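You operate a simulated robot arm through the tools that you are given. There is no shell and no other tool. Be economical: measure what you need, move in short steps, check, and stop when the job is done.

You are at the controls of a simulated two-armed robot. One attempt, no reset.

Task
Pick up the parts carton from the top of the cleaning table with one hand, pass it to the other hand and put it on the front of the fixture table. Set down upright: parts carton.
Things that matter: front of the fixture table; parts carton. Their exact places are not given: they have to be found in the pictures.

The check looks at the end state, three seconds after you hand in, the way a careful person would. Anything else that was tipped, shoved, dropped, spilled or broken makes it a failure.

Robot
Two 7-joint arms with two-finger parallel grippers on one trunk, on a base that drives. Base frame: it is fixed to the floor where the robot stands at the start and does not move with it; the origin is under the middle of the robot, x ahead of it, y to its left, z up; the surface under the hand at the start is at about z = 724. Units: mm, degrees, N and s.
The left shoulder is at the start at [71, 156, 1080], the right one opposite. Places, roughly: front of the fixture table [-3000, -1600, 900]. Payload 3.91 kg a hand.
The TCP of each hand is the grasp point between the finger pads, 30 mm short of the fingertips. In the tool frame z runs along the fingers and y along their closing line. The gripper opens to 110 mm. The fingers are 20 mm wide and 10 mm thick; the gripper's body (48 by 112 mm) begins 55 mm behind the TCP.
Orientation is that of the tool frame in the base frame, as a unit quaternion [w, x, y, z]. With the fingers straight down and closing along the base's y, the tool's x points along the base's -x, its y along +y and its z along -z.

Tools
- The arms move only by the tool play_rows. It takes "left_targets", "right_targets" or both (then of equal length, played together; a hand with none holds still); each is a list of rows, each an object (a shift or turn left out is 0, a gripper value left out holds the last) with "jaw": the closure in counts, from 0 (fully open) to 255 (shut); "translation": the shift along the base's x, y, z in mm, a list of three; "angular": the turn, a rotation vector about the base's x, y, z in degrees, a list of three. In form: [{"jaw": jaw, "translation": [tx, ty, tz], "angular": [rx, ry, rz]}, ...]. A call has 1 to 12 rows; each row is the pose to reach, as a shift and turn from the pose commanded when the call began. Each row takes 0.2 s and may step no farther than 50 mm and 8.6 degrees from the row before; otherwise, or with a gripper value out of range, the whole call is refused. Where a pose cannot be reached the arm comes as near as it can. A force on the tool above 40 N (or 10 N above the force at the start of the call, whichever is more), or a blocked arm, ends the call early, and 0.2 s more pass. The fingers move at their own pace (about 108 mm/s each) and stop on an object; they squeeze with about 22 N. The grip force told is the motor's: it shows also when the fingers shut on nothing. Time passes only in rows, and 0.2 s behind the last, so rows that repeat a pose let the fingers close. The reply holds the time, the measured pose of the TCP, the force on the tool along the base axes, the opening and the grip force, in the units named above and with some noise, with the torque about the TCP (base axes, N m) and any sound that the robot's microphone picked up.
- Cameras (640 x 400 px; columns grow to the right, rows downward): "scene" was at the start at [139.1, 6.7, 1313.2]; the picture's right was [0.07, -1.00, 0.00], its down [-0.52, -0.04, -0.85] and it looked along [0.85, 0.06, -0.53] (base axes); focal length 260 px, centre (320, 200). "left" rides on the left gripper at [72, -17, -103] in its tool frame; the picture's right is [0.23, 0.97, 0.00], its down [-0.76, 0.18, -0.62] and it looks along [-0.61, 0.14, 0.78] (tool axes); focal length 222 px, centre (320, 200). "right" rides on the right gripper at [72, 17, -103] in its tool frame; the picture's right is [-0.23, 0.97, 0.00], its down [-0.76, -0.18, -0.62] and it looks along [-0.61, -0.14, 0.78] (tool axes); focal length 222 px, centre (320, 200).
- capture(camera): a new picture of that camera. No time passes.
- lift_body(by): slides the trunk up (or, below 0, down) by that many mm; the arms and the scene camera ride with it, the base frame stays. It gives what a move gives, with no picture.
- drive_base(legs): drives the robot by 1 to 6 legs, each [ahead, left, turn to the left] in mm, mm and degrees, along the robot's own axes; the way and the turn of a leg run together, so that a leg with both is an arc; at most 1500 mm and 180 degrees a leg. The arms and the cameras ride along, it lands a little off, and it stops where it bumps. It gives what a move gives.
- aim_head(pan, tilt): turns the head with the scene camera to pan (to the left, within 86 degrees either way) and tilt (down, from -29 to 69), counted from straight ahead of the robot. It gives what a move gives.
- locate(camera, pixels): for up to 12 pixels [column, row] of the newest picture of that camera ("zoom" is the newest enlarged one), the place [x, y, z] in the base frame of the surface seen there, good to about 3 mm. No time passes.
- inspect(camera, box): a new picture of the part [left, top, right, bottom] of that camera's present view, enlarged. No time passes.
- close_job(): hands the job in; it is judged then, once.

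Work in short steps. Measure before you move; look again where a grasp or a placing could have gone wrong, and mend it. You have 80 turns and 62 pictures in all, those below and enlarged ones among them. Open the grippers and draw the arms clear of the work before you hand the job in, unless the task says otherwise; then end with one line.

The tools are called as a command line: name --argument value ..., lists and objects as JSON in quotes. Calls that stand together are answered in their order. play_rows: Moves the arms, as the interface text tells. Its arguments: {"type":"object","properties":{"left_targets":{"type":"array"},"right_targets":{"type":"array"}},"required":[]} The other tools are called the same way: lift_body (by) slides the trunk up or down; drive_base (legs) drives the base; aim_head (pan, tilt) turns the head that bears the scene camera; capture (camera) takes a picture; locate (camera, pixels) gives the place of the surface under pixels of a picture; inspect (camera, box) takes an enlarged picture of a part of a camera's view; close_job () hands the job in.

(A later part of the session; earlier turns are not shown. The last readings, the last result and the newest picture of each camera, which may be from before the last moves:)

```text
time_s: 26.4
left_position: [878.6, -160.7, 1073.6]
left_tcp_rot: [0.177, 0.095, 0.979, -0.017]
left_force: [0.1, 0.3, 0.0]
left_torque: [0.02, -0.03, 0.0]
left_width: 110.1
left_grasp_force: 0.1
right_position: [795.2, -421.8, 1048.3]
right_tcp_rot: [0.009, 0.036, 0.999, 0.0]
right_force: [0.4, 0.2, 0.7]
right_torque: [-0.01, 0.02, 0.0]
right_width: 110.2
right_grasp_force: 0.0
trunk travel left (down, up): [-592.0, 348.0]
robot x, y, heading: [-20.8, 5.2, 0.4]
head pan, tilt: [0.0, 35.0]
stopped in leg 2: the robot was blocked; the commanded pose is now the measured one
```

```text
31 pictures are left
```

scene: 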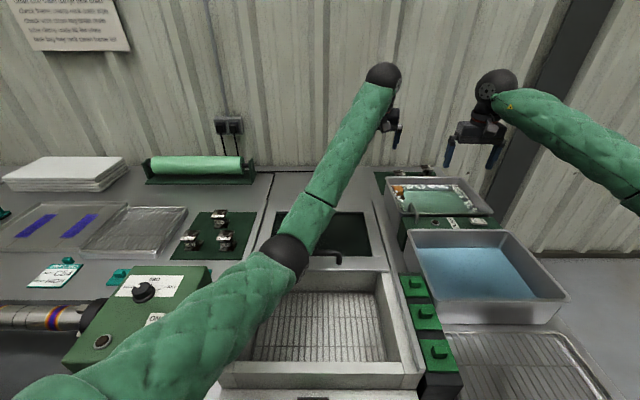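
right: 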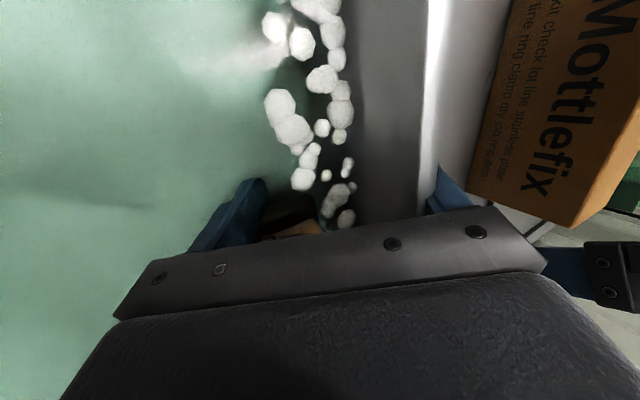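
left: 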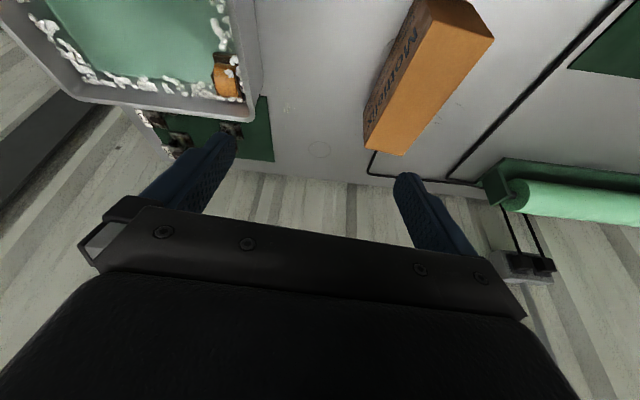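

The base stopped at (−21, 5, 0.4°), level. From here the near part of the carton is in reach with a 25° tilt, so I bring the left hand above (956, 7) at z≈950 and look.

play_rows --left_targets '[{"jaw": 0, "translation": [11, 24, -10], "angular": [-0.1, -0.6, 0.65]}, {"translation": [22, 48, -25], "angular": [-0.2, -1.3, 1.3]}, {"translation": [33, 72, -45], "angular": [-0.3, -1.9, 2]}, {"translation": [44, 96, -65], "angular": [-0.4, -2.5, 2.6]}, {"translation": [55, 120, -85], "angular": [-0.5, -3.2, 3.3]}, {"translation": [66, 144, -105], "angular": [-0.6, -3.8, 3.9]}, {"translation": [77, 168, -124], "angular": [-0.7, -4.4, 4.6]}, {"translation": [77, 168, -124], "angular": [-0.7, -4.4, 4.6]}]'

capture --camera "left"

capture --camera "scene"

```text
time_s: 28.4
left_position: [987.7, -76.8, 993.0]
left_tcp_rot: [0.236, 0.083, 0.968, -0.02]
left_force: [-1.2, -0.7, -0.7]
left_torque: [0.05, -0.05, 0.06]
left_width: 110.1
left_grasp_force: 0.1
right_position: [798.4, -487.2, 1022.1]
right_tcp_rot: [-0.006, 0.058, 0.998, 0.003]
right_force: [0.7, 5.4, 0.4]
right_torque: [-0.39, 0.02, -0.01]
right_width: 109.8
right_grasp_force: 0.0
trunk travel left (down, up): [-592.0, 348.0]
robot x, y, heading: [-16.9, -18.5, -2.6]
head pan, tilt: [0.0, 35.0]
stopped in row 8 (left hand): the arm was blocked; the commanded pose is now the measured one
```

```text
30 pictures are left
```

left: 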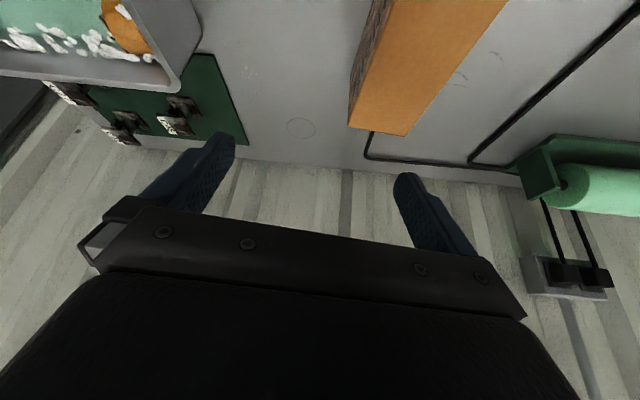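

```text
29 pictures are left
```

scene: 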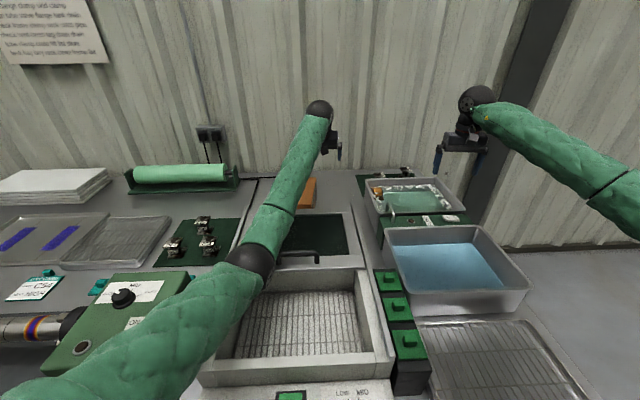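

The arm was blocked again and the base shifted a little. I measure where the left elbow and forearm are relative to the basin and lid.

inspect --camera "scene" --box '[60, 200, 380, 400]'

locate --camera "scene" --pixels '[[250, 262], [232, 268], [268, 262], [255, 280], [215, 300], [245, 315], [150, 380], [170, 345], [280, 215], [320, 110], [215, 355], [300, 262]]'

```text
2.00 times, centred on (220, 300) of scene
```

zoom: 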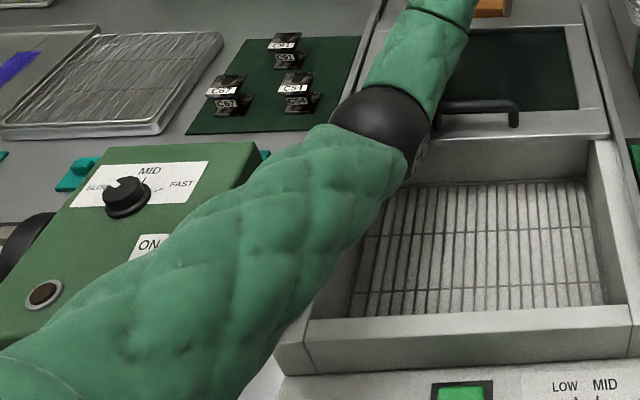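

```text
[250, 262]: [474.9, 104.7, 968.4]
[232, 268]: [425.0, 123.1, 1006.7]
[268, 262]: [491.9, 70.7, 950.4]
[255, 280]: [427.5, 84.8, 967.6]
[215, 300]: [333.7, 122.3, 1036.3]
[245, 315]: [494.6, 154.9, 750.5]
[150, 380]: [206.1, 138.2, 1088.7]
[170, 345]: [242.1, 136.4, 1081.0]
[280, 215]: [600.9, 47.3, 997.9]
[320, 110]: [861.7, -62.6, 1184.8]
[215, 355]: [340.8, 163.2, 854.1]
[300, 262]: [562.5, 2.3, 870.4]
```

The elbow's top is at z≈968 and the ball is ~100 mm thick, so it was resting on the basin wall (z 875): the elbow hangs low. I raise the trunk another 110 mm so the arm slopes downward to the work.

lift_body --by 110

drive_base --legs '[[0, 0, 2.6]]'

```text
time_s: 29.9
left_position: [996.5, -86.1, 1067.9]
left_tcp_rot: [0.223, 0.089, 0.971, -0.022]
left_force: [-0.3, -0.2, -0.2]
left_torque: [0.0, 0.0, 0.01]
left_width: 109.9
left_grasp_force: 0.1
right_position: [801.6, -503.1, 1124.1]
right_tcp_rot: [-0.01, 0.069, 0.998, -0.001]
right_force: [0.0, 0.4, -0.9]
right_torque: [0.06, 0.03, -0.01]
right_width: 109.7
right_grasp_force: 0.0
trunk travel left (down, up): [-702.0, 238.0]
robot x, y, heading: [-19.6, -26.6, -3.8]
head pan, tilt: [0.0, 35.0]
```

```text
time_s: 30.7
left_position: [994.6, -39.6, 1069.9]
left_tcp_rot: [0.226, 0.066, 0.972, -0.017]
left_force: [0.9, 0.4, 0.6]
left_torque: [0.01, -0.01, -0.04]
left_width: 109.8
left_grasp_force: 0.0
right_position: [818.1, -464.8, 1127.4]
right_tcp_rot: [-0.009, 0.047, 0.999, -0.002]
right_force: [-0.9, 0.7, 0.3]
right_torque: [0.01, -0.01, 0.0]
right_width: 110.2
right_grasp_force: 0.0
trunk travel left (down, up): [-702.0, 238.0]
robot x, y, heading: [-17.7, -21.9, -0.9]
head pan, tilt: [0.0, 35.0]
```

Both arms are now free and the base is near square. I lower the left hand to above (956, 7, 950) with the grasp attitude and look.

play_rows --left_targets '[{"translation": [-6, 8, -17], "angular": [0, 0.2, 0.2]}, {"translation": [-13, 16, -34], "angular": [0.1, 0.4, 0.4]}, {"translation": [-19, 23, -51], "angular": [0.1, 0.6, 0.6]}, {"translation": [-26, 31, -68], "angular": [0.2, 0.8, 0.9]}, {"translation": [-32, 39, -85], "angular": [0.2, 1, 1.1]}, {"translation": [-38.6, 46.6, -102], "angular": [0.3, 1.2, 1.3]}, {"translation": [-38.6, 46.6, -120], "angular": [0.3, 1.2, 1.3]}, {"translation": [-38.6, 46.6, -120], "angular": [0.3, 1.2, 1.3]}]'

capture --camera "left"

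capture --camera "scene"

```text
time_s: 32.7
left_position: [973.3, -14.7, 1015.3]
left_tcp_rot: [0.248, 0.066, 0.967, -0.009]
left_force: [-0.1, 0.0, 0.6]
left_torque: [-0.01, -0.01, 0.02]
left_width: 110.0
left_grasp_force: 0.1
right_position: [807.3, -485.7, 1135.0]
right_tcp_rot: [-0.003, 0.056, 0.998, 0.002]
right_force: [0.0, -0.3, -0.2]
right_torque: [0.01, -0.02, -0.03]
right_width: 109.8
right_grasp_force: 0.0
trunk travel left (down, up): [-702.0, 238.0]
robot x, y, heading: [-9.6, -21.1, -2.1]
head pan, tilt: [0.0, 35.0]
stopped in row 8 (left hand): the arm was blocked; the commanded pose is now the measured one
```

```text
27 pictures are left
```

left: 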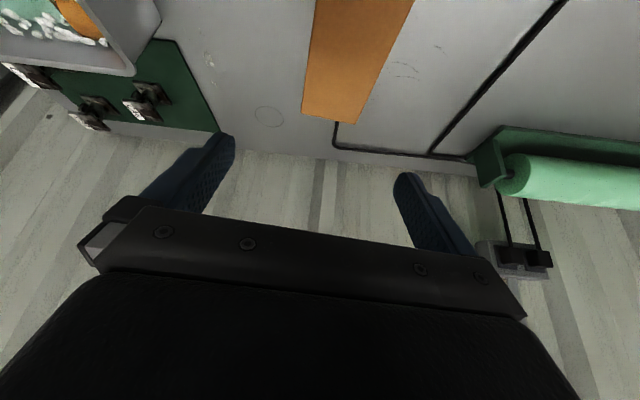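

```text
26 pictures are left
```

scene: 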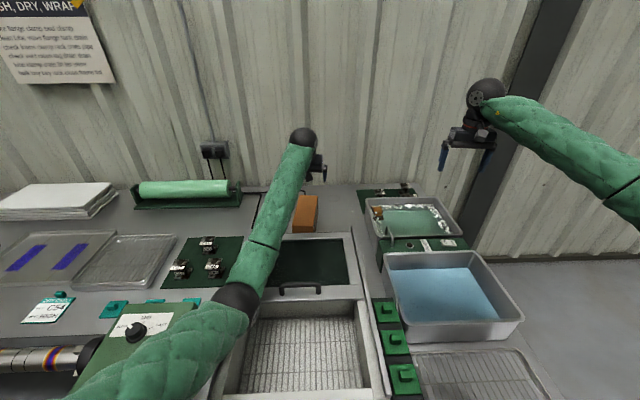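

Still blocked, with the elbow at (240,298) hanging beside the basin. I measure elbow, wrist and shoulder line.

locate --camera "scene" --pixels '[[240, 296], [225, 300], [255, 300], [303, 140], [270, 240], [200, 340], [140, 375], [230, 320], [180, 330], [270, 210], [345, 250], [315, 198]]'

inspect --camera "scene" --box '[80, 240, 336, 400]'

```text
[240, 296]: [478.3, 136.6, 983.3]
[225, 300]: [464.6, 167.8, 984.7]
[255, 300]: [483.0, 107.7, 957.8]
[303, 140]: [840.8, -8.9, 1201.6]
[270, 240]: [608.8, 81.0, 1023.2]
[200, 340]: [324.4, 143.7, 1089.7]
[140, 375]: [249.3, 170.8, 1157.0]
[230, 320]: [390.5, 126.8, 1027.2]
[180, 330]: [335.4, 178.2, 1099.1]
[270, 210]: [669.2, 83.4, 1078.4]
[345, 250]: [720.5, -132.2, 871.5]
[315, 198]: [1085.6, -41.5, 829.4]
```

```text
2.50 times, centred on (208, 320) of scene
```

zoom: 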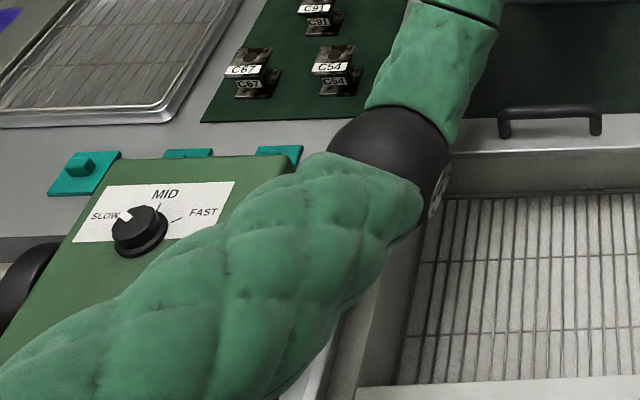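

The elbow centre hangs at z≈930, almost 270 mm below the shoulder–wrist line, because the arm is too folded. Raising the trunk 150 mm and standing ~50 mm farther back stretches the arm and lifts the elbow to about z 1040.

lift_body --by 150

drive_base --legs '[[-50, 0, 2]]'

```text
time_s: 34.4
left_position: [979.6, -9.5, 1138.8]
left_tcp_rot: [0.235, 0.065, 0.97, -0.012]
left_force: [-0.5, -0.1, 0.4]
left_torque: [-0.04, -0.02, -0.04]
left_width: 109.8
left_grasp_force: 0.1
right_position: [819.9, -478.8, 1276.5]
right_tcp_rot: [-0.009, 0.057, 0.998, -0.001]
right_force: [0.5, 0.1, -0.2]
right_torque: [-0.04, -0.01, -0.01]
right_width: 110.0
right_grasp_force: 0.0
trunk travel left (down, up): [-852.0, 88.0]
robot x, y, heading: [-10.1, -20.5, -2.1]
head pan, tilt: [0.0, 35.0]
```

```text
time_s: 35.3
left_position: [933.4, 24.1, 1133.9]
left_tcp_rot: [0.234, 0.048, 0.971, -0.009]
left_force: [-0.1, 0.0, -0.8]
left_torque: [0.0, 0.03, 0.01]
left_width: 110.1
left_grasp_force: 0.0
right_position: [790.3, -451.8, 1273.2]
right_tcp_rot: [-0.01, 0.04, 0.999, -0.001]
right_force: [0.1, 0.0, -0.9]
right_torque: [0.02, 0.03, 0.01]
right_width: 109.9
right_grasp_force: 0.0
trunk travel left (down, up): [-852.0, 88.0]
robot x, y, heading: [-58.7, -21.2, 0.1]
head pan, tilt: [0.0, 35.0]
```

Free and level at (−59, −21, 0.1°). Now I lower the left hand to above the grasp point at z≈930.

play_rows --left_targets '[{"translation": [3, -2, -25], "angular": [0, 0.3, -0.1]}, {"translation": [6, -5, -55], "angular": [0, 0.6, -0.2]}, {"translation": [9, -7, -85], "angular": [0, 0.9, -0.3]}, {"translation": [12, -9, -115], "angular": [0, 1.2, -0.5]}, {"translation": [15, -11, -145], "angular": [0, 1.5, -0.6]}, {"translation": [18, -14, -175], "angular": [0, 1.8, -0.8]}, {"translation": [22.6, -17, -200], "angular": [0, 2.1, -0.9]}, {"translation": [22.6, -17, -204], "angular": [0, 2.1, -0.9]}]'

capture --camera "left"

capture --camera "scene"

```text
time_s: 37.1
left_position: [951.0, 7.0, 935.2]
left_tcp_rot: [0.217, 0.056, 0.974, -0.012]
left_force: [0.9, 0.0, 0.4]
left_torque: [0.0, -0.02, -0.01]
left_width: 110.2
left_grasp_force: 0.0
right_position: [785.9, -450.5, 1277.3]
right_tcp_rot: [-0.008, 0.039, 0.999, -0.002]
right_force: [0.3, 0.1, -0.2]
right_torque: [0.01, 0.02, -0.06]
right_width: 109.9
right_grasp_force: 0.0
trunk travel left (down, up): [-852.0, 88.0]
robot x, y, heading: [-59.7, -18.4, -0.3]
head pan, tilt: [0.0, 35.0]
```

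```text
24 pictures are left
```

left: 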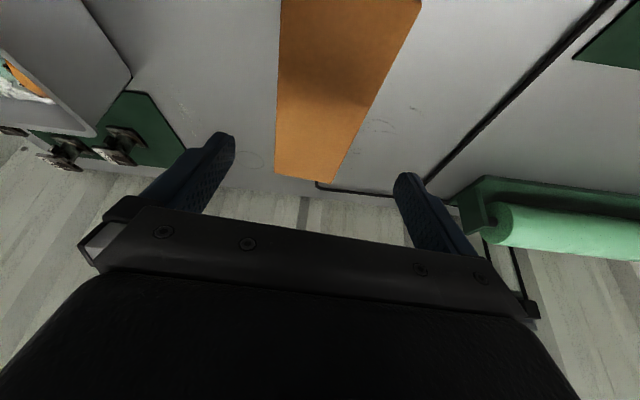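

```text
23 pictures are left
```

scene: 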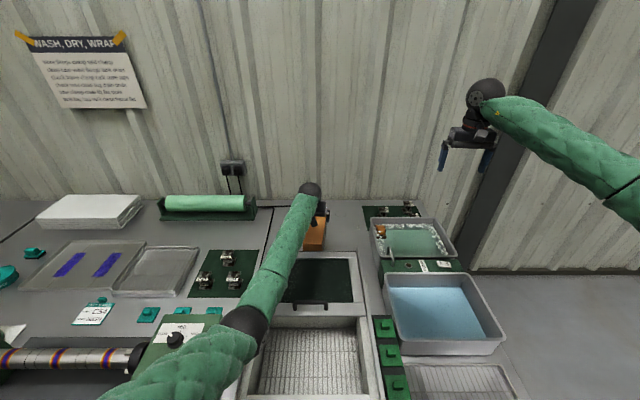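

The hand is now exactly where commanded and unloaded. I locate the carton's top edges in the left view: far corners near (277,175) and (332,181), sides at row 60.

locate --camera "left" --pixels '[[278, 173], [330, 179], [281, 100], [367, 100], [283, 20], [410, 20], [320, 100]]'

locate --camera "scene" --pixels '[[246, 322], [235, 320], [200, 360], [320, 245], [310, 190]]'

```text
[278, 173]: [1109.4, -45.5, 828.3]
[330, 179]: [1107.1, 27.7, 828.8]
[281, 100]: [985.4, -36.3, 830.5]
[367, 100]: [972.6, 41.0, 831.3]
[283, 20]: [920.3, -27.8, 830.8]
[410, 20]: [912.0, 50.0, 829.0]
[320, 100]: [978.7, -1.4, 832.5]
```

```text
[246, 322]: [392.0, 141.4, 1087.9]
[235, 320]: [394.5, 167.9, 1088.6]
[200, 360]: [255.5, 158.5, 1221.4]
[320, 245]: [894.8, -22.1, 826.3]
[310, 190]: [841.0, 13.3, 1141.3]
```

The carton's centreline at x≈957 is y≈5.5, width ~80, so the hand is aligned. I lower it to z=803 (gripper body stays ~12 mm above the carton's top) with the jaws open.

play_rows --left_targets '[{"jaw": 0, "translation": [2, 0, -20]}, {"translation": [4, -1, -42]}, {"translation": [6, -1, -64]}, {"translation": [7, -1.5, -86]}, {"translation": [7, -1.5, -108]}, {"translation": [7, -1.5, -124]}, {"translation": [7, -1.5, -132]}, {"translation": [7, -1.5, -132]}]'

capture --camera "left"

```text
time_s: 38.9
left_position: [960.6, 6.7, 802.4]
left_tcp_rot: [0.217, 0.057, 0.974, -0.012]
left_force: [0.7, 0.2, -0.5]
left_torque: [0.01, -0.04, 0.01]
left_width: 109.9
left_grasp_force: 0.0
right_position: [786.1, -450.3, 1276.5]
right_tcp_rot: [-0.008, 0.039, 0.999, -0.001]
right_force: [-0.4, 0.7, -0.8]
right_torque: [-0.01, -0.02, -0.03]
right_width: 110.0
right_grasp_force: 0.0
trunk travel left (down, up): [-852.0, 88.0]
robot x, y, heading: [-59.8, -16.9, 0.0]
head pan, tilt: [0.0, 35.0]
```

```text
22 pictures are left
```

left: 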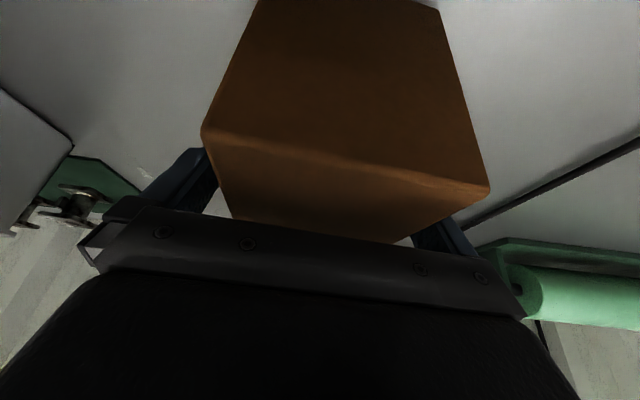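

The fingers straddle the carton at (961, 7, 802) with no contact force. I close the jaws.

play_rows --left_targets '[{"jaw": 120}, {"jaw": 255}, {"jaw": 255}, {"jaw": 255}, {"jaw": 255}]'

```text
time_s: 40.1
left_position: [960.6, 6.8, 802.9]
left_tcp_rot: [0.217, 0.056, 0.974, -0.012]
left_force: [-0.6, -0.3, 0.5]
left_torque: [-0.27, -0.18, -0.06]
left_width: 85.0
left_grasp_force: 22.1
right_position: [786.2, -449.7, 1276.3]
right_tcp_rot: [-0.008, 0.039, 0.999, -0.001]
right_force: [-0.3, -0.3, 0.8]
right_torque: [-0.01, 0.04, 0.02]
right_width: 109.9
right_grasp_force: 0.0
trunk travel left (down, up): [-852.0, 88.0]
robot x, y, heading: [-59.8, -16.9, 0.1]
head pan, tilt: [0.0, 35.0]
```

The grip holds at 85 mm and 22 N. I lift slowly by 40 mm first to feel the weight and any swing.

play_rows --left_targets '[{"jaw": 255, "translation": [0, 0, 5]}, {"translation": [0, 0, 12]}, {"translation": [0, 0, 20]}, {"translation": [0, 0, 30]}, {"translation": [0, 0, 40]}, {"translation": [0, 0, 40]}]'

capture --camera "left"

```text
time_s: 41.5
left_position: [961.3, 5.6, 841.0]
left_tcp_rot: [0.217, 0.056, 0.975, -0.012]
left_force: [-1.1, -0.1, -6.7]
left_torque: [0.03, 0.27, -0.01]
left_width: 84.8
left_grasp_force: 22.8
right_position: [787.5, -450.9, 1275.9]
right_tcp_rot: [-0.01, 0.04, 0.999, -0.001]
right_force: [-0.3, 0.8, -1.0]
right_torque: [0.02, 0.0, 0.0]
right_width: 110.1
right_grasp_force: 0.1
trunk travel left (down, up): [-852.0, 88.0]
robot x, y, heading: [-60.3, -21.7, -0.1]
head pan, tilt: [0.0, 35.0]
```

```text
21 pictures are left
```

left: 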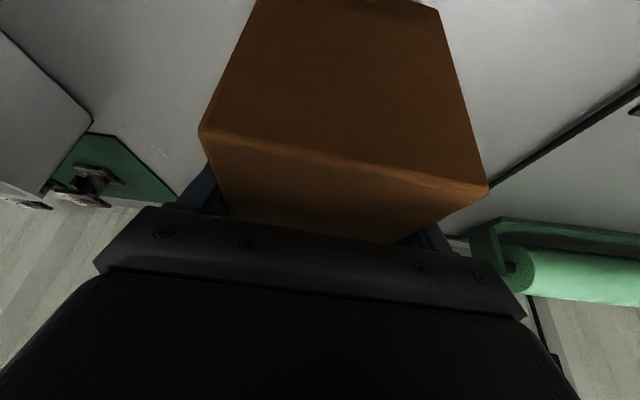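

The carton is up, 6.7 N and still level in the grip. I raise the trunk 85 mm and then the hand another 110 mm so the carton's bottom clears the lid frame (875).

lift_body --by 85

play_rows --left_targets '[{"translation": [0, 0, 15]}, {"translation": [0, 0, 35]}, {"translation": [0, 0, 55]}, {"translation": [0, 0, 75]}, {"translation": [0, 0, 95]}, {"translation": [0, 0, 110]}, {"translation": [0, 0, 110]}]'

capture --camera "scene"

```text
time_s: 42.7
left_position: [959.2, 6.2, 926.4]
left_tcp_rot: [0.217, 0.056, 0.975, -0.012]
left_force: [0.3, 0.6, -5.4]
left_torque: [0.05, 0.26, -0.04]
left_width: 85.1
left_grasp_force: 22.0
right_position: [787.3, -450.3, 1360.5]
right_tcp_rot: [-0.01, 0.039, 0.999, -0.001]
right_force: [0.2, 0.1, 0.0]
right_torque: [-0.02, 0.0, -0.01]
right_width: 110.0
right_grasp_force: 0.0
trunk travel left (down, up): [-937.0, 3.0]
robot x, y, heading: [-55.9, -17.7, -0.1]
head pan, tilt: [0.0, 35.0]
```

```text
time_s: 44.3
left_position: [962.7, 5.8, 1035.6]
left_tcp_rot: [0.217, 0.056, 0.975, -0.011]
left_force: [0.0, 0.4, -5.5]
left_torque: [0.03, 0.27, 0.0]
left_width: 85.0
left_grasp_force: 22.0
right_position: [785.9, -450.5, 1361.0]
right_tcp_rot: [-0.009, 0.039, 0.999, -0.002]
right_force: [-0.4, 0.3, 0.3]
right_torque: [-0.02, -0.03, 0.01]
right_width: 110.1
right_grasp_force: 0.0
trunk travel left (down, up): [-937.0, 3.0]
robot x, y, heading: [-61.9, -18.0, -0.1]
head pan, tilt: [0.0, 35.0]
```

```text
20 pictures are left
```

scene: 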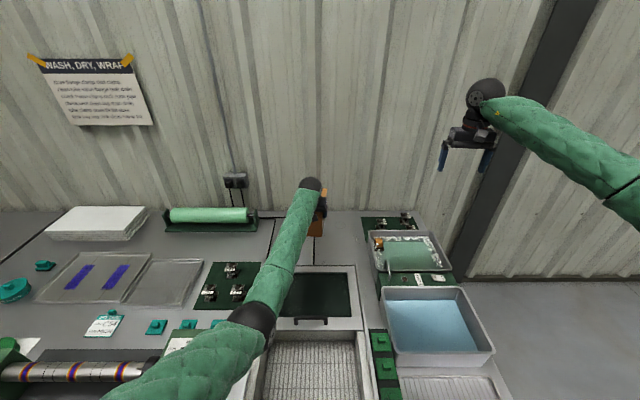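

The carton hangs at bottom z≈955, clear of everything. I back the robot straight away from the table 750 mm.

drive_base --legs '[[-400, 0, 0], [-350, 0, 0]]'

aim_head --pan -86 --tilt 20

capture --camera "scene"

```text
time_s: 48.7
left_position: [221.7, 5.3, 1039.2]
left_tcp_rot: [0.218, 0.057, 0.974, -0.011]
left_force: [-1.3, -0.1, -5.7]
left_torque: [0.01, 0.25, -0.01]
left_width: 85.0
left_grasp_force: 22.0
right_position: [45.9, -452.1, 1366.5]
right_tcp_rot: [-0.005, 0.04, 0.999, -0.001]
right_force: [-1.0, 0.0, 0.3]
right_torque: [0.02, -0.04, -0.01]
right_width: 109.8
right_grasp_force: 0.2
trunk travel left (down, up): [-937.0, 3.0]
robot x, y, heading: [-793.3, -20.9, -0.1]
head pan, tilt: [0.0, 35.0]
stopped in leg 2: the robot was blocked; the commanded pose is now the measured one
```

```text
time_s: 50.3
left_position: [226.2, 4.5, 1035.4]
left_tcp_rot: [0.217, 0.056, 0.975, -0.012]
left_force: [-0.1, -0.2, -5.7]
left_torque: [-0.02, 0.24, -0.03]
left_width: 85.0
left_grasp_force: 22.1
right_position: [52.8, -451.2, 1360.8]
right_tcp_rot: [-0.009, 0.039, 0.999, -0.001]
right_force: [-1.1, -0.3, 0.0]
right_torque: [0.02, 0.01, 0.02]
right_width: 110.0
right_grasp_force: 0.1
trunk travel left (down, up): [-937.0, 3.0]
robot x, y, heading: [-793.6, -21.9, -0.1]
head pan, tilt: [-85.9, 20.0]
```

```text
19 pictures are left
```

scene: 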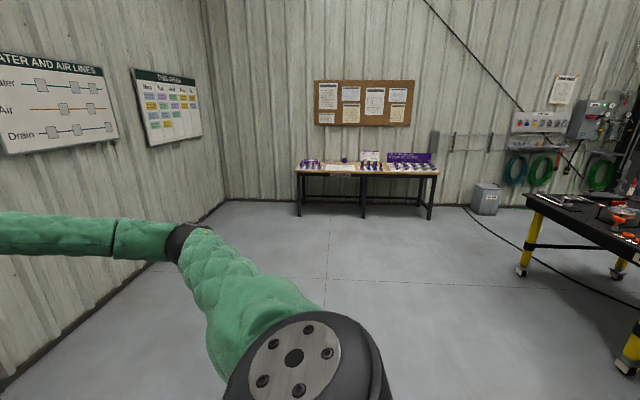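

Backing stopped with something behind at x≈−793; I will see what. Looking right, a black table with yellow legs and orange clamps at (600,215) is probably the fixture table. I ease forward 40 mm, locate the table and look over the other side.

locate --camera "scene" --pixels '[[530, 195], [635, 260], [600, 210], [560, 200], [640, 200], [525, 275], [625, 370], [320, 240]]'

drive_base --legs '[[40, 0, 0]]'

aim_head --pan 86 --tilt 35

capture --camera "scene"

```text
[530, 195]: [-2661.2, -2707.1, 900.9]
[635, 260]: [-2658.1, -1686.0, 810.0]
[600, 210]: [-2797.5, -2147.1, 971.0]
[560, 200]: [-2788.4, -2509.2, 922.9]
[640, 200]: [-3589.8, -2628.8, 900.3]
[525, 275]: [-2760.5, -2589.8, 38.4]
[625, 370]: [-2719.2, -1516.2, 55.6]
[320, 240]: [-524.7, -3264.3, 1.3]
```

```text
time_s: 51.2
left_position: [256.9, 3.8, 1044.6]
left_tcp_rot: [0.222, 0.057, 0.973, -0.012]
left_force: [-0.9, -1.3, -5.1]
left_torque: [0.04, 0.23, -0.02]
left_width: 85.0
left_grasp_force: 22.3
right_position: [79.7, -452.5, 1371.0]
right_tcp_rot: [-0.004, 0.04, 0.999, -0.003]
right_force: [-1.1, -1.0, 1.6]
right_torque: [0.11, -0.06, 0.01]
right_width: 110.1
right_grasp_force: 0.1
trunk travel left (down, up): [-937.0, 3.0]
robot x, y, heading: [-753.3, -21.8, 0.1]
head pan, tilt: [-85.9, 20.0]
```

```text
time_s: 53.8
left_position: [263.4, 5.1, 1038.3]
left_tcp_rot: [0.218, 0.057, 0.974, -0.012]
left_force: [0.1, 0.1, -6.0]
left_torque: [0.03, 0.26, -0.03]
left_width: 84.7
left_grasp_force: 22.2
right_position: [88.3, -453.8, 1363.3]
right_tcp_rot: [-0.007, 0.04, 0.999, -0.002]
right_force: [0.1, -0.8, 0.3]
right_torque: [0.0, 0.01, 0.02]
right_width: 109.9
right_grasp_force: 0.1
trunk travel left (down, up): [-937.0, 3.0]
robot x, y, heading: [-757.0, -20.6, -0.0]
head pan, tilt: [85.9, 35.0]
```

```text
18 pictures are left
```

scene: 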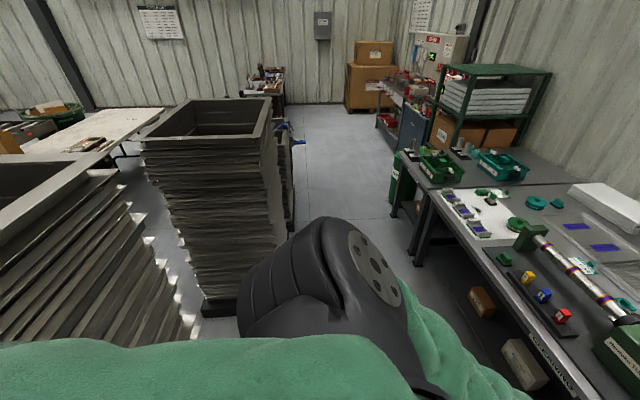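

Stacked trays stand left-behind, all upright. The fixture table's top is at z≈900 with its near corner at about (−2660, −1500), so its front is the +y side. First the handover here: I draw the left hand in and yaw the carton toward crosswise, half of it now.

play_rows --left_targets '[{"translation": [-20, 0, 0], "angular": [0, 0, -3]}, {"translation": [-45, 1, 0], "angular": [0, 0, -7]}, {"translation": [-75, 2, 0], "angular": [0, 0, -11.5]}, {"translation": [-105, 3, 0], "angular": [0, 0, -16]}, {"translation": [-135, 4, 0], "angular": [0, 0, -20.5]}, {"translation": [-165, 5, 0], "angular": [0, 0, -25]}, {"translation": [-195, 6, 0], "angular": [0, 0, -29.5]}, {"translation": [-220, 7, 0], "angular": [0, 0, -34]}, {"translation": [-240, 8, 0], "angular": [0, 0, -38]}, {"translation": [-250, 8, 0], "angular": [0, 0, -41]}, {"translation": [-255, 8, 0], "angular": [0, 0, -42]}, {"translation": [-255, 8, 0], "angular": [0, 0, -42]}]'

locate --camera "scene" --pixels '[[140, 140], [275, 105], [270, 140], [200, 100], [100, 190], [20, 170], [180, 330], [210, 300], [70, 120], [30, 230]]'

aim_head --pan 0 --tilt 45

capture --camera "scene"

```text
time_s: 56.4
left_position: [9.0, 12.6, 1037.7]
left_tcp_rot: [0.2, 0.401, 0.89, -0.088]
left_force: [0.3, -0.4, -6.1]
left_torque: [0.19, 0.18, -0.01]
left_width: 84.7
left_grasp_force: 21.7
right_position: [88.2, -452.7, 1363.5]
right_tcp_rot: [-0.007, 0.039, 0.999, -0.001]
right_force: [-0.2, -0.7, 0.0]
right_torque: [0.02, -0.04, -0.01]
right_width: 110.1
right_grasp_force: 0.1
trunk travel left (down, up): [-937.0, 3.0]
robot x, y, heading: [-751.9, -19.5, -0.2]
head pan, tilt: [85.9, 35.0]
```

```text
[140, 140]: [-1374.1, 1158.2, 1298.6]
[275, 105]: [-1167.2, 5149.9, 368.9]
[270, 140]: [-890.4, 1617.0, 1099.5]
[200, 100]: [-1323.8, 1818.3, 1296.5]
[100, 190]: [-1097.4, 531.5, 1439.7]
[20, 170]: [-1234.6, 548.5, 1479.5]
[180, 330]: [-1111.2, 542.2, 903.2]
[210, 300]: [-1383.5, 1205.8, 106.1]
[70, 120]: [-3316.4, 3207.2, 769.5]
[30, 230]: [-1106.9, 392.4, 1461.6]
```

```text
time_s: 58.0
left_position: [8.0, 13.1, 1037.8]
left_tcp_rot: [0.199, 0.402, 0.89, -0.089]
left_force: [0.3, -0.3, -6.2]
left_torque: [0.23, 0.23, 0.03]
left_width: 85.0
left_grasp_force: 21.7
right_position: [89.3, -451.7, 1364.1]
right_tcp_rot: [-0.007, 0.04, 0.999, -0.002]
right_force: [0.6, -0.4, 0.3]
right_torque: [-0.03, -0.01, 0.0]
right_width: 110.2
right_grasp_force: 0.1
trunk travel left (down, up): [-937.0, 3.0]
robot x, y, heading: [-753.4, -23.0, 0.1]
head pan, tilt: [0.0, 45.0]
```

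```text
17 pictures are left
```

scene: 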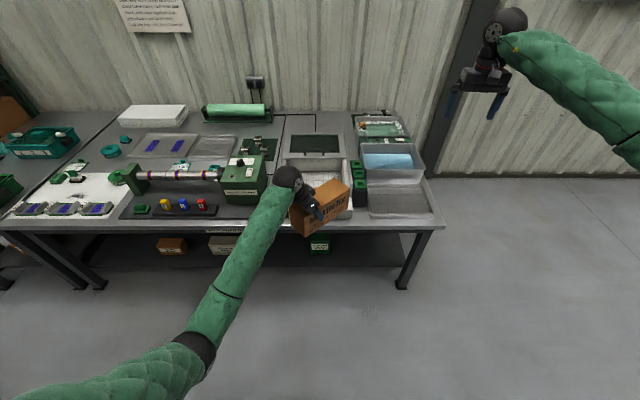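

The carton hangs level at (320,210) in the picture. I finish the left yaw so the carton lies crosswise in front of the robot, and bring the right hand nearer with its yaw turned +94.6° to match, still well apart.

play_rows --left_targets '[{"translation": [-14, 1, 0], "angular": [0, 0, -3.5]}, {"translation": [-28, 2, 0], "angular": [0, 0, -7]}, {"translation": [-42, 2, 0], "angular": [0, 0, -10.5]}, {"translation": [-56, 3, 0], "angular": [0, 0, -14]}, {"translation": [-70, 4, 0], "angular": [0, 0, -17.5]}, {"translation": [-84, 5, 0], "angular": [0, 0, -21]}, {"translation": [-98, 5, 0], "angular": [0, 0, -24.5]}, {"translation": [-112, 6, 0], "angular": [0, 0, -28]}, {"translation": [-126, 7, 0], "angular": [0, 0, -31.5]}, {"translation": [-140, 8, 0], "angular": [0, 0, -35]}, {"translation": [-154, 9, 0], "angular": [0, 0, -38.5]}, {"translation": [-165, 9, 0], "angular": [0, 0, -41.5]}]' --right_targets '[{"jaw": 0, "translation": [-20, 16, -9], "angular": [0, 0, 7.9]}, {"translation": [-41, 33, -18], "angular": [0, 0, 15.8]}, {"translation": [-61, 50, -27], "angular": [0, 0, 23.7]}, {"translation": [-82, 66, -36], "angular": [0, 0, 31.6]}, {"translation": [-102, 83, -45], "angular": [0, 0, 39.5]}, {"translation": [-123, 100, -55], "angular": [0, 0, 47.4]}, {"translation": [-143, 116, -64], "angular": [0, 0, 55.3]}, {"translation": [-164, 133, -73], "angular": [0, 0, 63.2]}, {"translation": [-184, 150, -82], "angular": [0, 0, 71.1]}, {"translation": [-205, 166, -91], "angular": [0, 0, 79]}, {"translation": [-225, 183, -100], "angular": [0, 0, 86.9]}, {"translation": [-246, 200, -110], "angular": [0, 0, 94.6]}]'

capture --camera "scene"

```text
time_s: 60.6
left_position: [-159.1, 16.8, 1039.0]
left_tcp_rot: [0.154, 0.693, 0.688, -0.153]
left_force: [-0.1, -1.3, -5.1]
left_torque: [0.31, 0.0, -0.04]
left_width: 84.7
left_grasp_force: 21.9
right_position: [-194.7, -150.0, 1274.8]
right_tcp_rot: [0.025, -0.633, 0.773, -0.033]
right_force: [-0.7, 1.2, -0.7]
right_torque: [-0.07, -0.06, 0.0]
right_width: 109.9
right_grasp_force: 0.1
right hand out of reach, approached as far as the arm can: row 7, 8, 9, 10, 11, 12
trunk travel left (down, up): [-937.0, 3.0]
robot x, y, heading: [-753.0, -25.2, -0.5]
head pan, tilt: [0.0, 45.0]
```

```text
16 pictures are left
```

scene: 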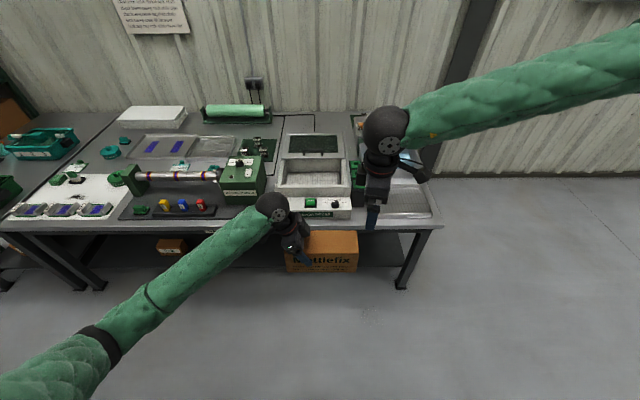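

The carton hangs crosswise and level ("Mottlefix" side toward the robot). The right hand couldn't get upright at that height; mirroring the left hand's attitude (25° leaning outward) should be reachable, so I go lower with that lean, staying above the carton.

play_rows --right_targets '[{"translation": [0, 5, -20], "angular": [4, 0, 0]}, {"translation": [0, 15, -40], "angular": [8, 0, 0]}, {"translation": [0, 30, -55], "angular": [12, 0, 0]}, {"translation": [0, 50, -65], "angular": [16, 0, 0]}, {"translation": [-1, 70, -72], "angular": [19, 0, 0]}, {"translation": [-2, 85, -74], "angular": [22, 0, 0]}, {"translation": [-2, 102, -74], "angular": [25, 0, 0]}, {"translation": [-2, 102, -74], "angular": [25, 0, 0]}]'

capture --camera "scene"

```text
time_s: 62.4
left_position: [-157.7, 21.3, 1038.6]
left_tcp_rot: [0.155, 0.691, 0.689, -0.154]
left_force: [0.4, 0.0, -5.8]
left_torque: [0.28, 0.02, -0.02]
left_width: 85.0
left_grasp_force: 21.8
right_position: [-192.9, -40.4, 1193.4]
right_tcp_rot: [0.159, -0.614, 0.762, 0.135]
right_force: [0.2, 0.0, -0.6]
right_torque: [-0.03, 0.0, -0.03]
right_width: 110.0
right_grasp_force: 0.0
trunk travel left (down, up): [-937.0, 3.0]
robot x, y, heading: [-754.8, -18.8, -0.1]
head pan, tilt: [0.0, 45.0]
```

```text
15 pictures are left
```

scene: 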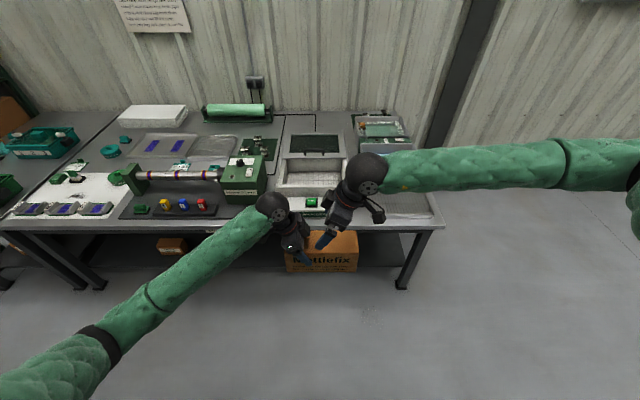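

The right hand follows now, at (−193, −40, 1193). I square its yaw by +12.5° and place it over its grasp point (−158, −62), still above the carton, and look with its camera.

play_rows --right_targets '[{"translation": [9, -8, 0], "angular": [0.2, -0.2, 3]}, {"translation": [18, -16, 0], "angular": [0.4, -0.4, 6]}, {"translation": [27, -22, -10], "angular": [0.7, -0.7, 9.5]}, {"translation": [35, -22, -30], "angular": [0.9, -0.9, 12.5]}, {"translation": [35, -22, -50], "angular": [0.9, -0.9, 12.5]}, {"translation": [35, -22, -50], "angular": [0.9, -0.9, 12.5]}]'

capture --camera "right"

locate --camera "right" --pixels '[[320, 100], [250, 80], [390, 80], [320, 60], [320, 30], [270, 140]]'

```text
time_s: 63.8
left_position: [-156.9, 21.6, 1039.1]
left_tcp_rot: [0.154, 0.692, 0.689, -0.154]
left_force: [-0.3, 0.0, -5.9]
left_torque: [0.27, -0.04, 0.04]
left_width: 85.0
left_grasp_force: 21.6
right_position: [-180.5, -50.8, 1134.1]
right_tcp_rot: [0.161, -0.689, 0.691, 0.146]
right_force: [0.2, 0.0, 0.0]
right_torque: [-0.02, 0.04, -0.03]
right_width: 110.3
right_grasp_force: 0.0
right hand out of reach, approached as far as the arm can: row 2, 3, 4, 5, 6
trunk travel left (down, up): [-937.0, 3.0]
robot x, y, heading: [-753.1, -19.4, -0.1]
head pan, tilt: [0.0, 45.0]
```

```text
14 pictures are left
```

right: 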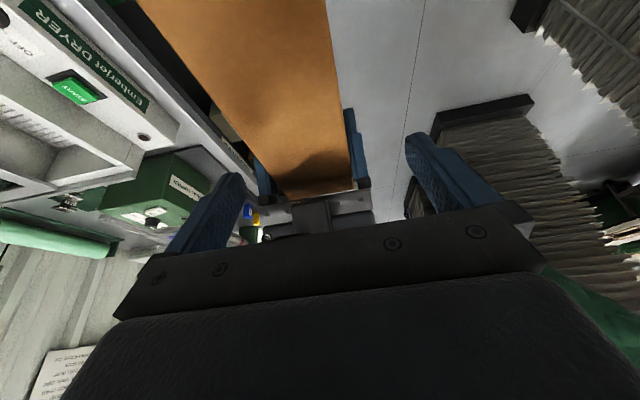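

```text
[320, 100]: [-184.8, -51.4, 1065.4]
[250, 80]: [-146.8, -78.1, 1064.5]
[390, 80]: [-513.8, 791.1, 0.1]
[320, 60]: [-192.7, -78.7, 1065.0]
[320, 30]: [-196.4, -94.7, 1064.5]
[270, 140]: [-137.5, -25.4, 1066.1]
```

The right hand stops 23 mm short in x (−180.5), but is square now. I shift the carton with the left hand by −23 mm instead, and lower the right by 30 mm to test its tracking.

play_rows --left_targets '[{"translation": [-8, 0, 0]}, {"translation": [-16, 0, 0]}, {"translation": [-23, 0, 0]}, {"translation": [-23, 0, 0]}]' --right_targets '[{"translation": [0, 0, 0]}, {"translation": [0, -4, -10]}, {"translation": [0, -10, -20]}, {"translation": [0, -10, -30]}]'

capture --camera "right"

locate --camera "right" --pixels '[[245, 80], [355, 80], [265, 130], [355, 130], [300, 100]]'

```text
time_s: 64.8
left_position: [-178.7, 21.2, 1039.0]
left_tcp_rot: [0.154, 0.692, 0.688, -0.155]
left_force: [0.7, 0.5, -5.7]
left_torque: [0.25, 0.02, 0.01]
left_width: 85.0
left_grasp_force: 21.8
right_position: [-178.0, -60.0, 1102.7]
right_tcp_rot: [-0.156, 0.691, -0.69, -0.15]
right_force: [0.6, -0.5, -0.5]
right_torque: [0.0, -0.01, 0.01]
right_width: 110.0
right_grasp_force: 0.1
right hand out of reach, approached as far as the arm can: row 2, 3
trunk travel left (down, up): [-937.0, 3.0]
robot x, y, heading: [-750.8, -20.0, 0.1]
head pan, tilt: [0.0, 45.0]
```

```text
13 pictures are left
```

right: 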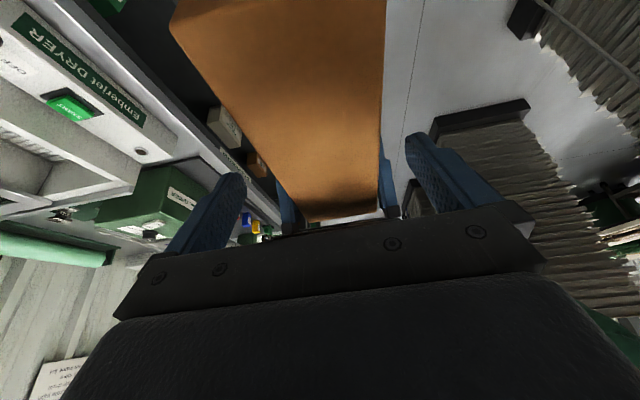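

```text
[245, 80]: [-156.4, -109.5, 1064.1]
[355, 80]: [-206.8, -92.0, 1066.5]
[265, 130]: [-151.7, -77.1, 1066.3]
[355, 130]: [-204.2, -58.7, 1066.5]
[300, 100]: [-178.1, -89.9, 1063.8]
```

Right hand (−178, −60) is centred over the carton (−178.7). I lower it 62 mm so the fingers straddle the right part, and check for contact.

play_rows --right_targets '[{"jaw": 0, "translation": [0, 0, -12]}, {"translation": [0, -1, -25]}, {"translation": [0, -2, -38]}, {"translation": [0, -2, -50]}, {"translation": [0, -2, -62]}, {"translation": [0, -2, -62]}]'

capture --camera "right"

```text
time_s: 66.2
left_position: [-179.8, 21.8, 1039.1]
left_tcp_rot: [0.154, 0.692, 0.688, -0.155]
left_force: [-0.2, 0.0, -5.5]
left_torque: [0.27, 0.02, 0.02]
left_width: 85.0
left_grasp_force: 22.0
right_position: [-177.3, -62.8, 1041.1]
right_tcp_rot: [-0.155, 0.692, -0.689, -0.151]
right_force: [0.5, 0.3, 0.2]
right_torque: [-0.01, -0.02, 0.01]
right_width: 110.1
right_grasp_force: 0.1
trunk travel left (down, up): [-937.0, 3.0]
robot x, y, heading: [-753.3, -18.0, -0.1]
head pan, tilt: [0.0, 45.0]
```

```text
12 pictures are left
```

right: 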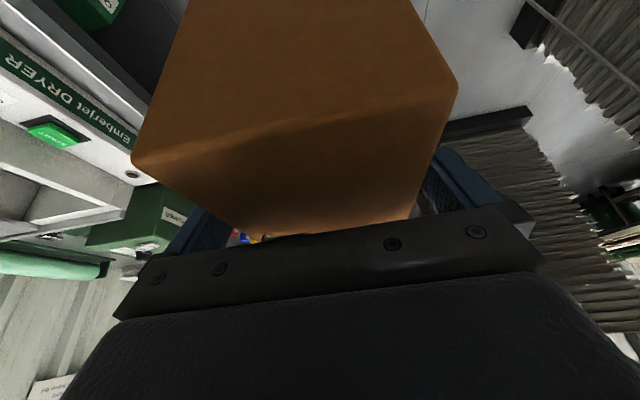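

The right fingers straddle the carton with zero contact force. I close the right jaws, then open the left and hold.

play_rows --right_targets '[{"jaw": 120}, {"jaw": 255}, {"jaw": 255}, {"jaw": 255}, {"jaw": 255}]'

play_rows --left_targets '[{"jaw": 120}, {"jaw": 0}, {"jaw": 0}, {"jaw": 0}]'

```text
time_s: 67.4
left_position: [-179.0, 21.6, 1038.6]
left_tcp_rot: [0.155, 0.69, 0.69, -0.153]
left_force: [19.3, 1.7, -9.3]
left_torque: [0.16, -0.24, 1.18]
left_width: 85.1
left_grasp_force: 21.8
right_position: [-178.3, -64.4, 1040.8]
right_tcp_rot: [-0.154, 0.692, -0.689, -0.152]
right_force: [-19.4, -1.3, 2.9]
right_torque: [0.36, 0.32, 0.43]
right_width: 84.9
right_grasp_force: 21.9
trunk travel left (down, up): [-937.0, 3.0]
robot x, y, heading: [-755.3, -17.4, -0.2]
head pan, tilt: [0.0, 45.0]
```

```text
time_s: 68.4
left_position: [-179.8, 21.3, 1039.7]
left_tcp_rot: [0.155, 0.691, 0.689, -0.154]
left_force: [-0.5, -0.7, 1.1]
left_torque: [-0.03, 0.02, 0.02]
left_width: 110.2
left_grasp_force: 0.1
right_position: [-178.3, -63.3, 1041.4]
right_tcp_rot: [-0.154, 0.692, -0.689, -0.151]
right_force: [-0.3, 0.4, 0.5]
right_torque: [-0.23, 0.02, 0.02]
right_width: 84.9
right_grasp_force: 22.3
trunk travel left (down, up): [-937.0, 3.0]
robot x, y, heading: [-752.7, -23.2, -0.1]
head pan, tilt: [0.0, 45.0]
```

The right hand holds at 85 mm / 22 N and the left is open. I draw the left hand up and out to the left, and check the carton.

play_rows --left_targets '[{"translation": [0, 5, 15]}, {"translation": [0, 12, 35]}, {"translation": [0, 22, 60]}, {"translation": [0, 35, 90]}, {"translation": [0, 60, 120]}, {"translation": [0, 95, 140]}, {"translation": [0, 130, 150]}, {"translation": [0, 170, 150]}]'

capture --camera "scene"

```text
time_s: 70.2
left_position: [-179.9, 192.9, 1189.0]
left_tcp_rot: [0.155, 0.692, 0.688, -0.155]
left_force: [-0.5, -0.6, -0.7]
left_torque: [0.01, 0.01, 0.0]
left_width: 109.9
left_grasp_force: 0.1
right_position: [-179.4, -62.0, 1040.9]
right_tcp_rot: [-0.155, 0.691, -0.689, -0.151]
right_force: [-1.3, 0.5, -0.4]
right_torque: [-0.19, -0.01, 0.0]
right_width: 84.9
right_grasp_force: 21.8
trunk travel left (down, up): [-937.0, 3.0]
robot x, y, heading: [-747.4, -20.8, -0.0]
head pan, tilt: [0.0, 45.0]
```

```text
11 pictures are left
```

scene: 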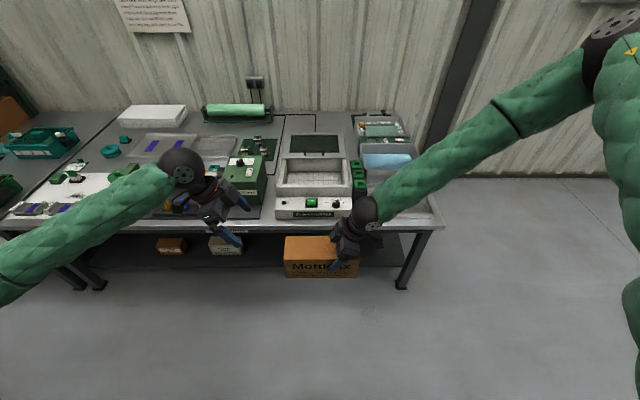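

The right hand alone holds the carton level. I move clear of the tray stacks, turn right to face −y, go ahead into the open floor, then look toward −x for the fixture table.

drive_base --legs '[[120, 0, 0], [0, 0, -45], [0, 0, -45], [450, 0, 0]]'

aim_head --pan -65 --tilt 20

capture --camera "scene"

```text
time_s: 77.9
left_position: [-425.4, -1039.8, 1189.0]
left_tcp_rot: [0.0, 0.976, -0.005, -0.218]
left_force: [-0.1, 1.0, 0.8]
left_torque: [0.03, 0.02, -0.04]
left_width: 110.1
left_grasp_force: 0.0
right_position: [-680.2, -1039.7, 1042.0]
right_tcp_rot: [0.216, 0.0, 0.976, -0.003]
right_force: [0.7, -0.3, -5.8]
right_torque: [-0.04, 0.22, 0.0]
right_width: 84.9
right_grasp_force: 22.6
trunk travel left (down, up): [-937.0, 3.0]
robot x, y, heading: [-636.1, -464.0, -90.2]
head pan, tilt: [0.0, 45.0]
```

```text
time_s: 79.3
left_position: [-424.8, -1040.4, 1188.7]
left_tcp_rot: [-0.001, 0.976, -0.003, -0.217]
left_force: [0.4, 0.3, -0.1]
left_torque: [0.0, 0.01, 0.03]
left_width: 110.2
left_grasp_force: 0.0
right_position: [-680.7, -1040.3, 1041.2]
right_tcp_rot: [0.216, -0.001, 0.976, -0.001]
right_force: [-0.2, -0.5, -5.7]
right_torque: [0.01, 0.25, 0.03]
right_width: 85.0
right_grasp_force: 21.8
trunk travel left (down, up): [-937.0, 3.0]
robot x, y, heading: [-635.9, -467.2, -90.4]
head pan, tilt: [-65.0, 20.0]
```

```text
10 pictures are left
```

scene: 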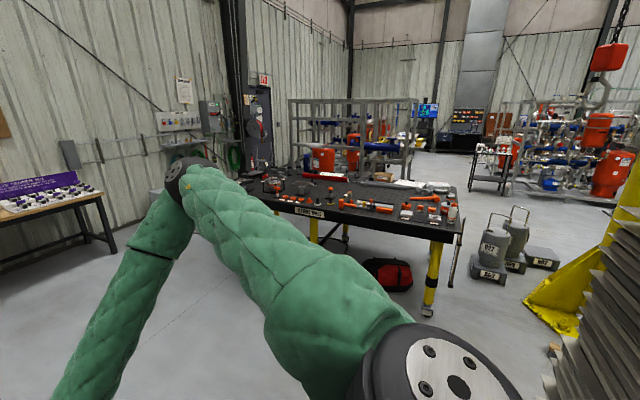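

The fixture table fills (250–465, 175–240), crowded with tools. I enlarge it to read labels and find the clear front strip.

inspect --camera "scene" --box '[235, 155, 475, 305]'

locate --camera "scene" --pixels '[[458, 228], [456, 188], [400, 225], [340, 212], [260, 195], [420, 215], [380, 205], [430, 300], [535, 300], [490, 270], [605, 290], [445, 205]]'

```text
2.67 times, centred on (355, 230) of scene
```

zoom: 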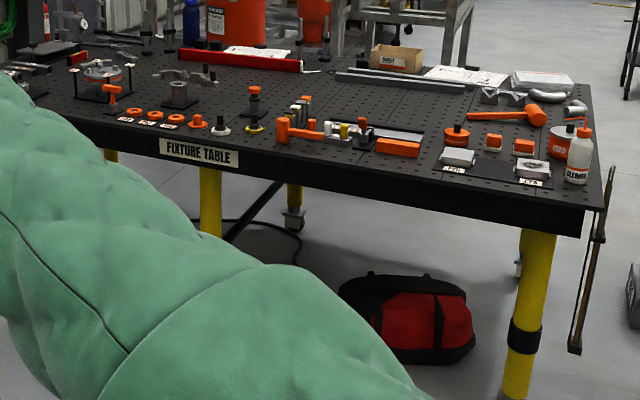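

```text
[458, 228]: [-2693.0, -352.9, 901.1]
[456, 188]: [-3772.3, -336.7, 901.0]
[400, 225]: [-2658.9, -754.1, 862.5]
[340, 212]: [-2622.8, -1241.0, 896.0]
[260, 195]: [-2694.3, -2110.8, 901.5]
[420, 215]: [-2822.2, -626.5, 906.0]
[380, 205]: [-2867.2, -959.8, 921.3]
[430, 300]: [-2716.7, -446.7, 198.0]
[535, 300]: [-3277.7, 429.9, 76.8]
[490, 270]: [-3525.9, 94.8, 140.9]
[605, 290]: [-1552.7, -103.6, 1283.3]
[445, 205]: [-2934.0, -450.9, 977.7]
```

The label "FIXTURE TABLE" is on the +x side, so the front is the edge at x≈−2640, from y≈−340 to −2700. I measure the free strip depth between the edge and the items in the enlarged picture.

locate --camera "zoom" --pixels '[[200, 138], [260, 132], [180, 124], [320, 158], [340, 146], [400, 168], [395, 152], [430, 172], [445, 160], [100, 118], [500, 190], [310, 120]]'

```text
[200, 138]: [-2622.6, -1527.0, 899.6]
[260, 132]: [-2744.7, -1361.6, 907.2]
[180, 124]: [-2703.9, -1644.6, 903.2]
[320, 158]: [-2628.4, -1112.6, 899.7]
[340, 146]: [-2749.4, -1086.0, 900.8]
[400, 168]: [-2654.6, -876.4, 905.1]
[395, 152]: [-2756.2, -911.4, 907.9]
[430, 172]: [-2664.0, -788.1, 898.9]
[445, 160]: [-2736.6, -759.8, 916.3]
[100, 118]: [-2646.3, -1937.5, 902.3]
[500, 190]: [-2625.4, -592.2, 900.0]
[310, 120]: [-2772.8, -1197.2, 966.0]
```

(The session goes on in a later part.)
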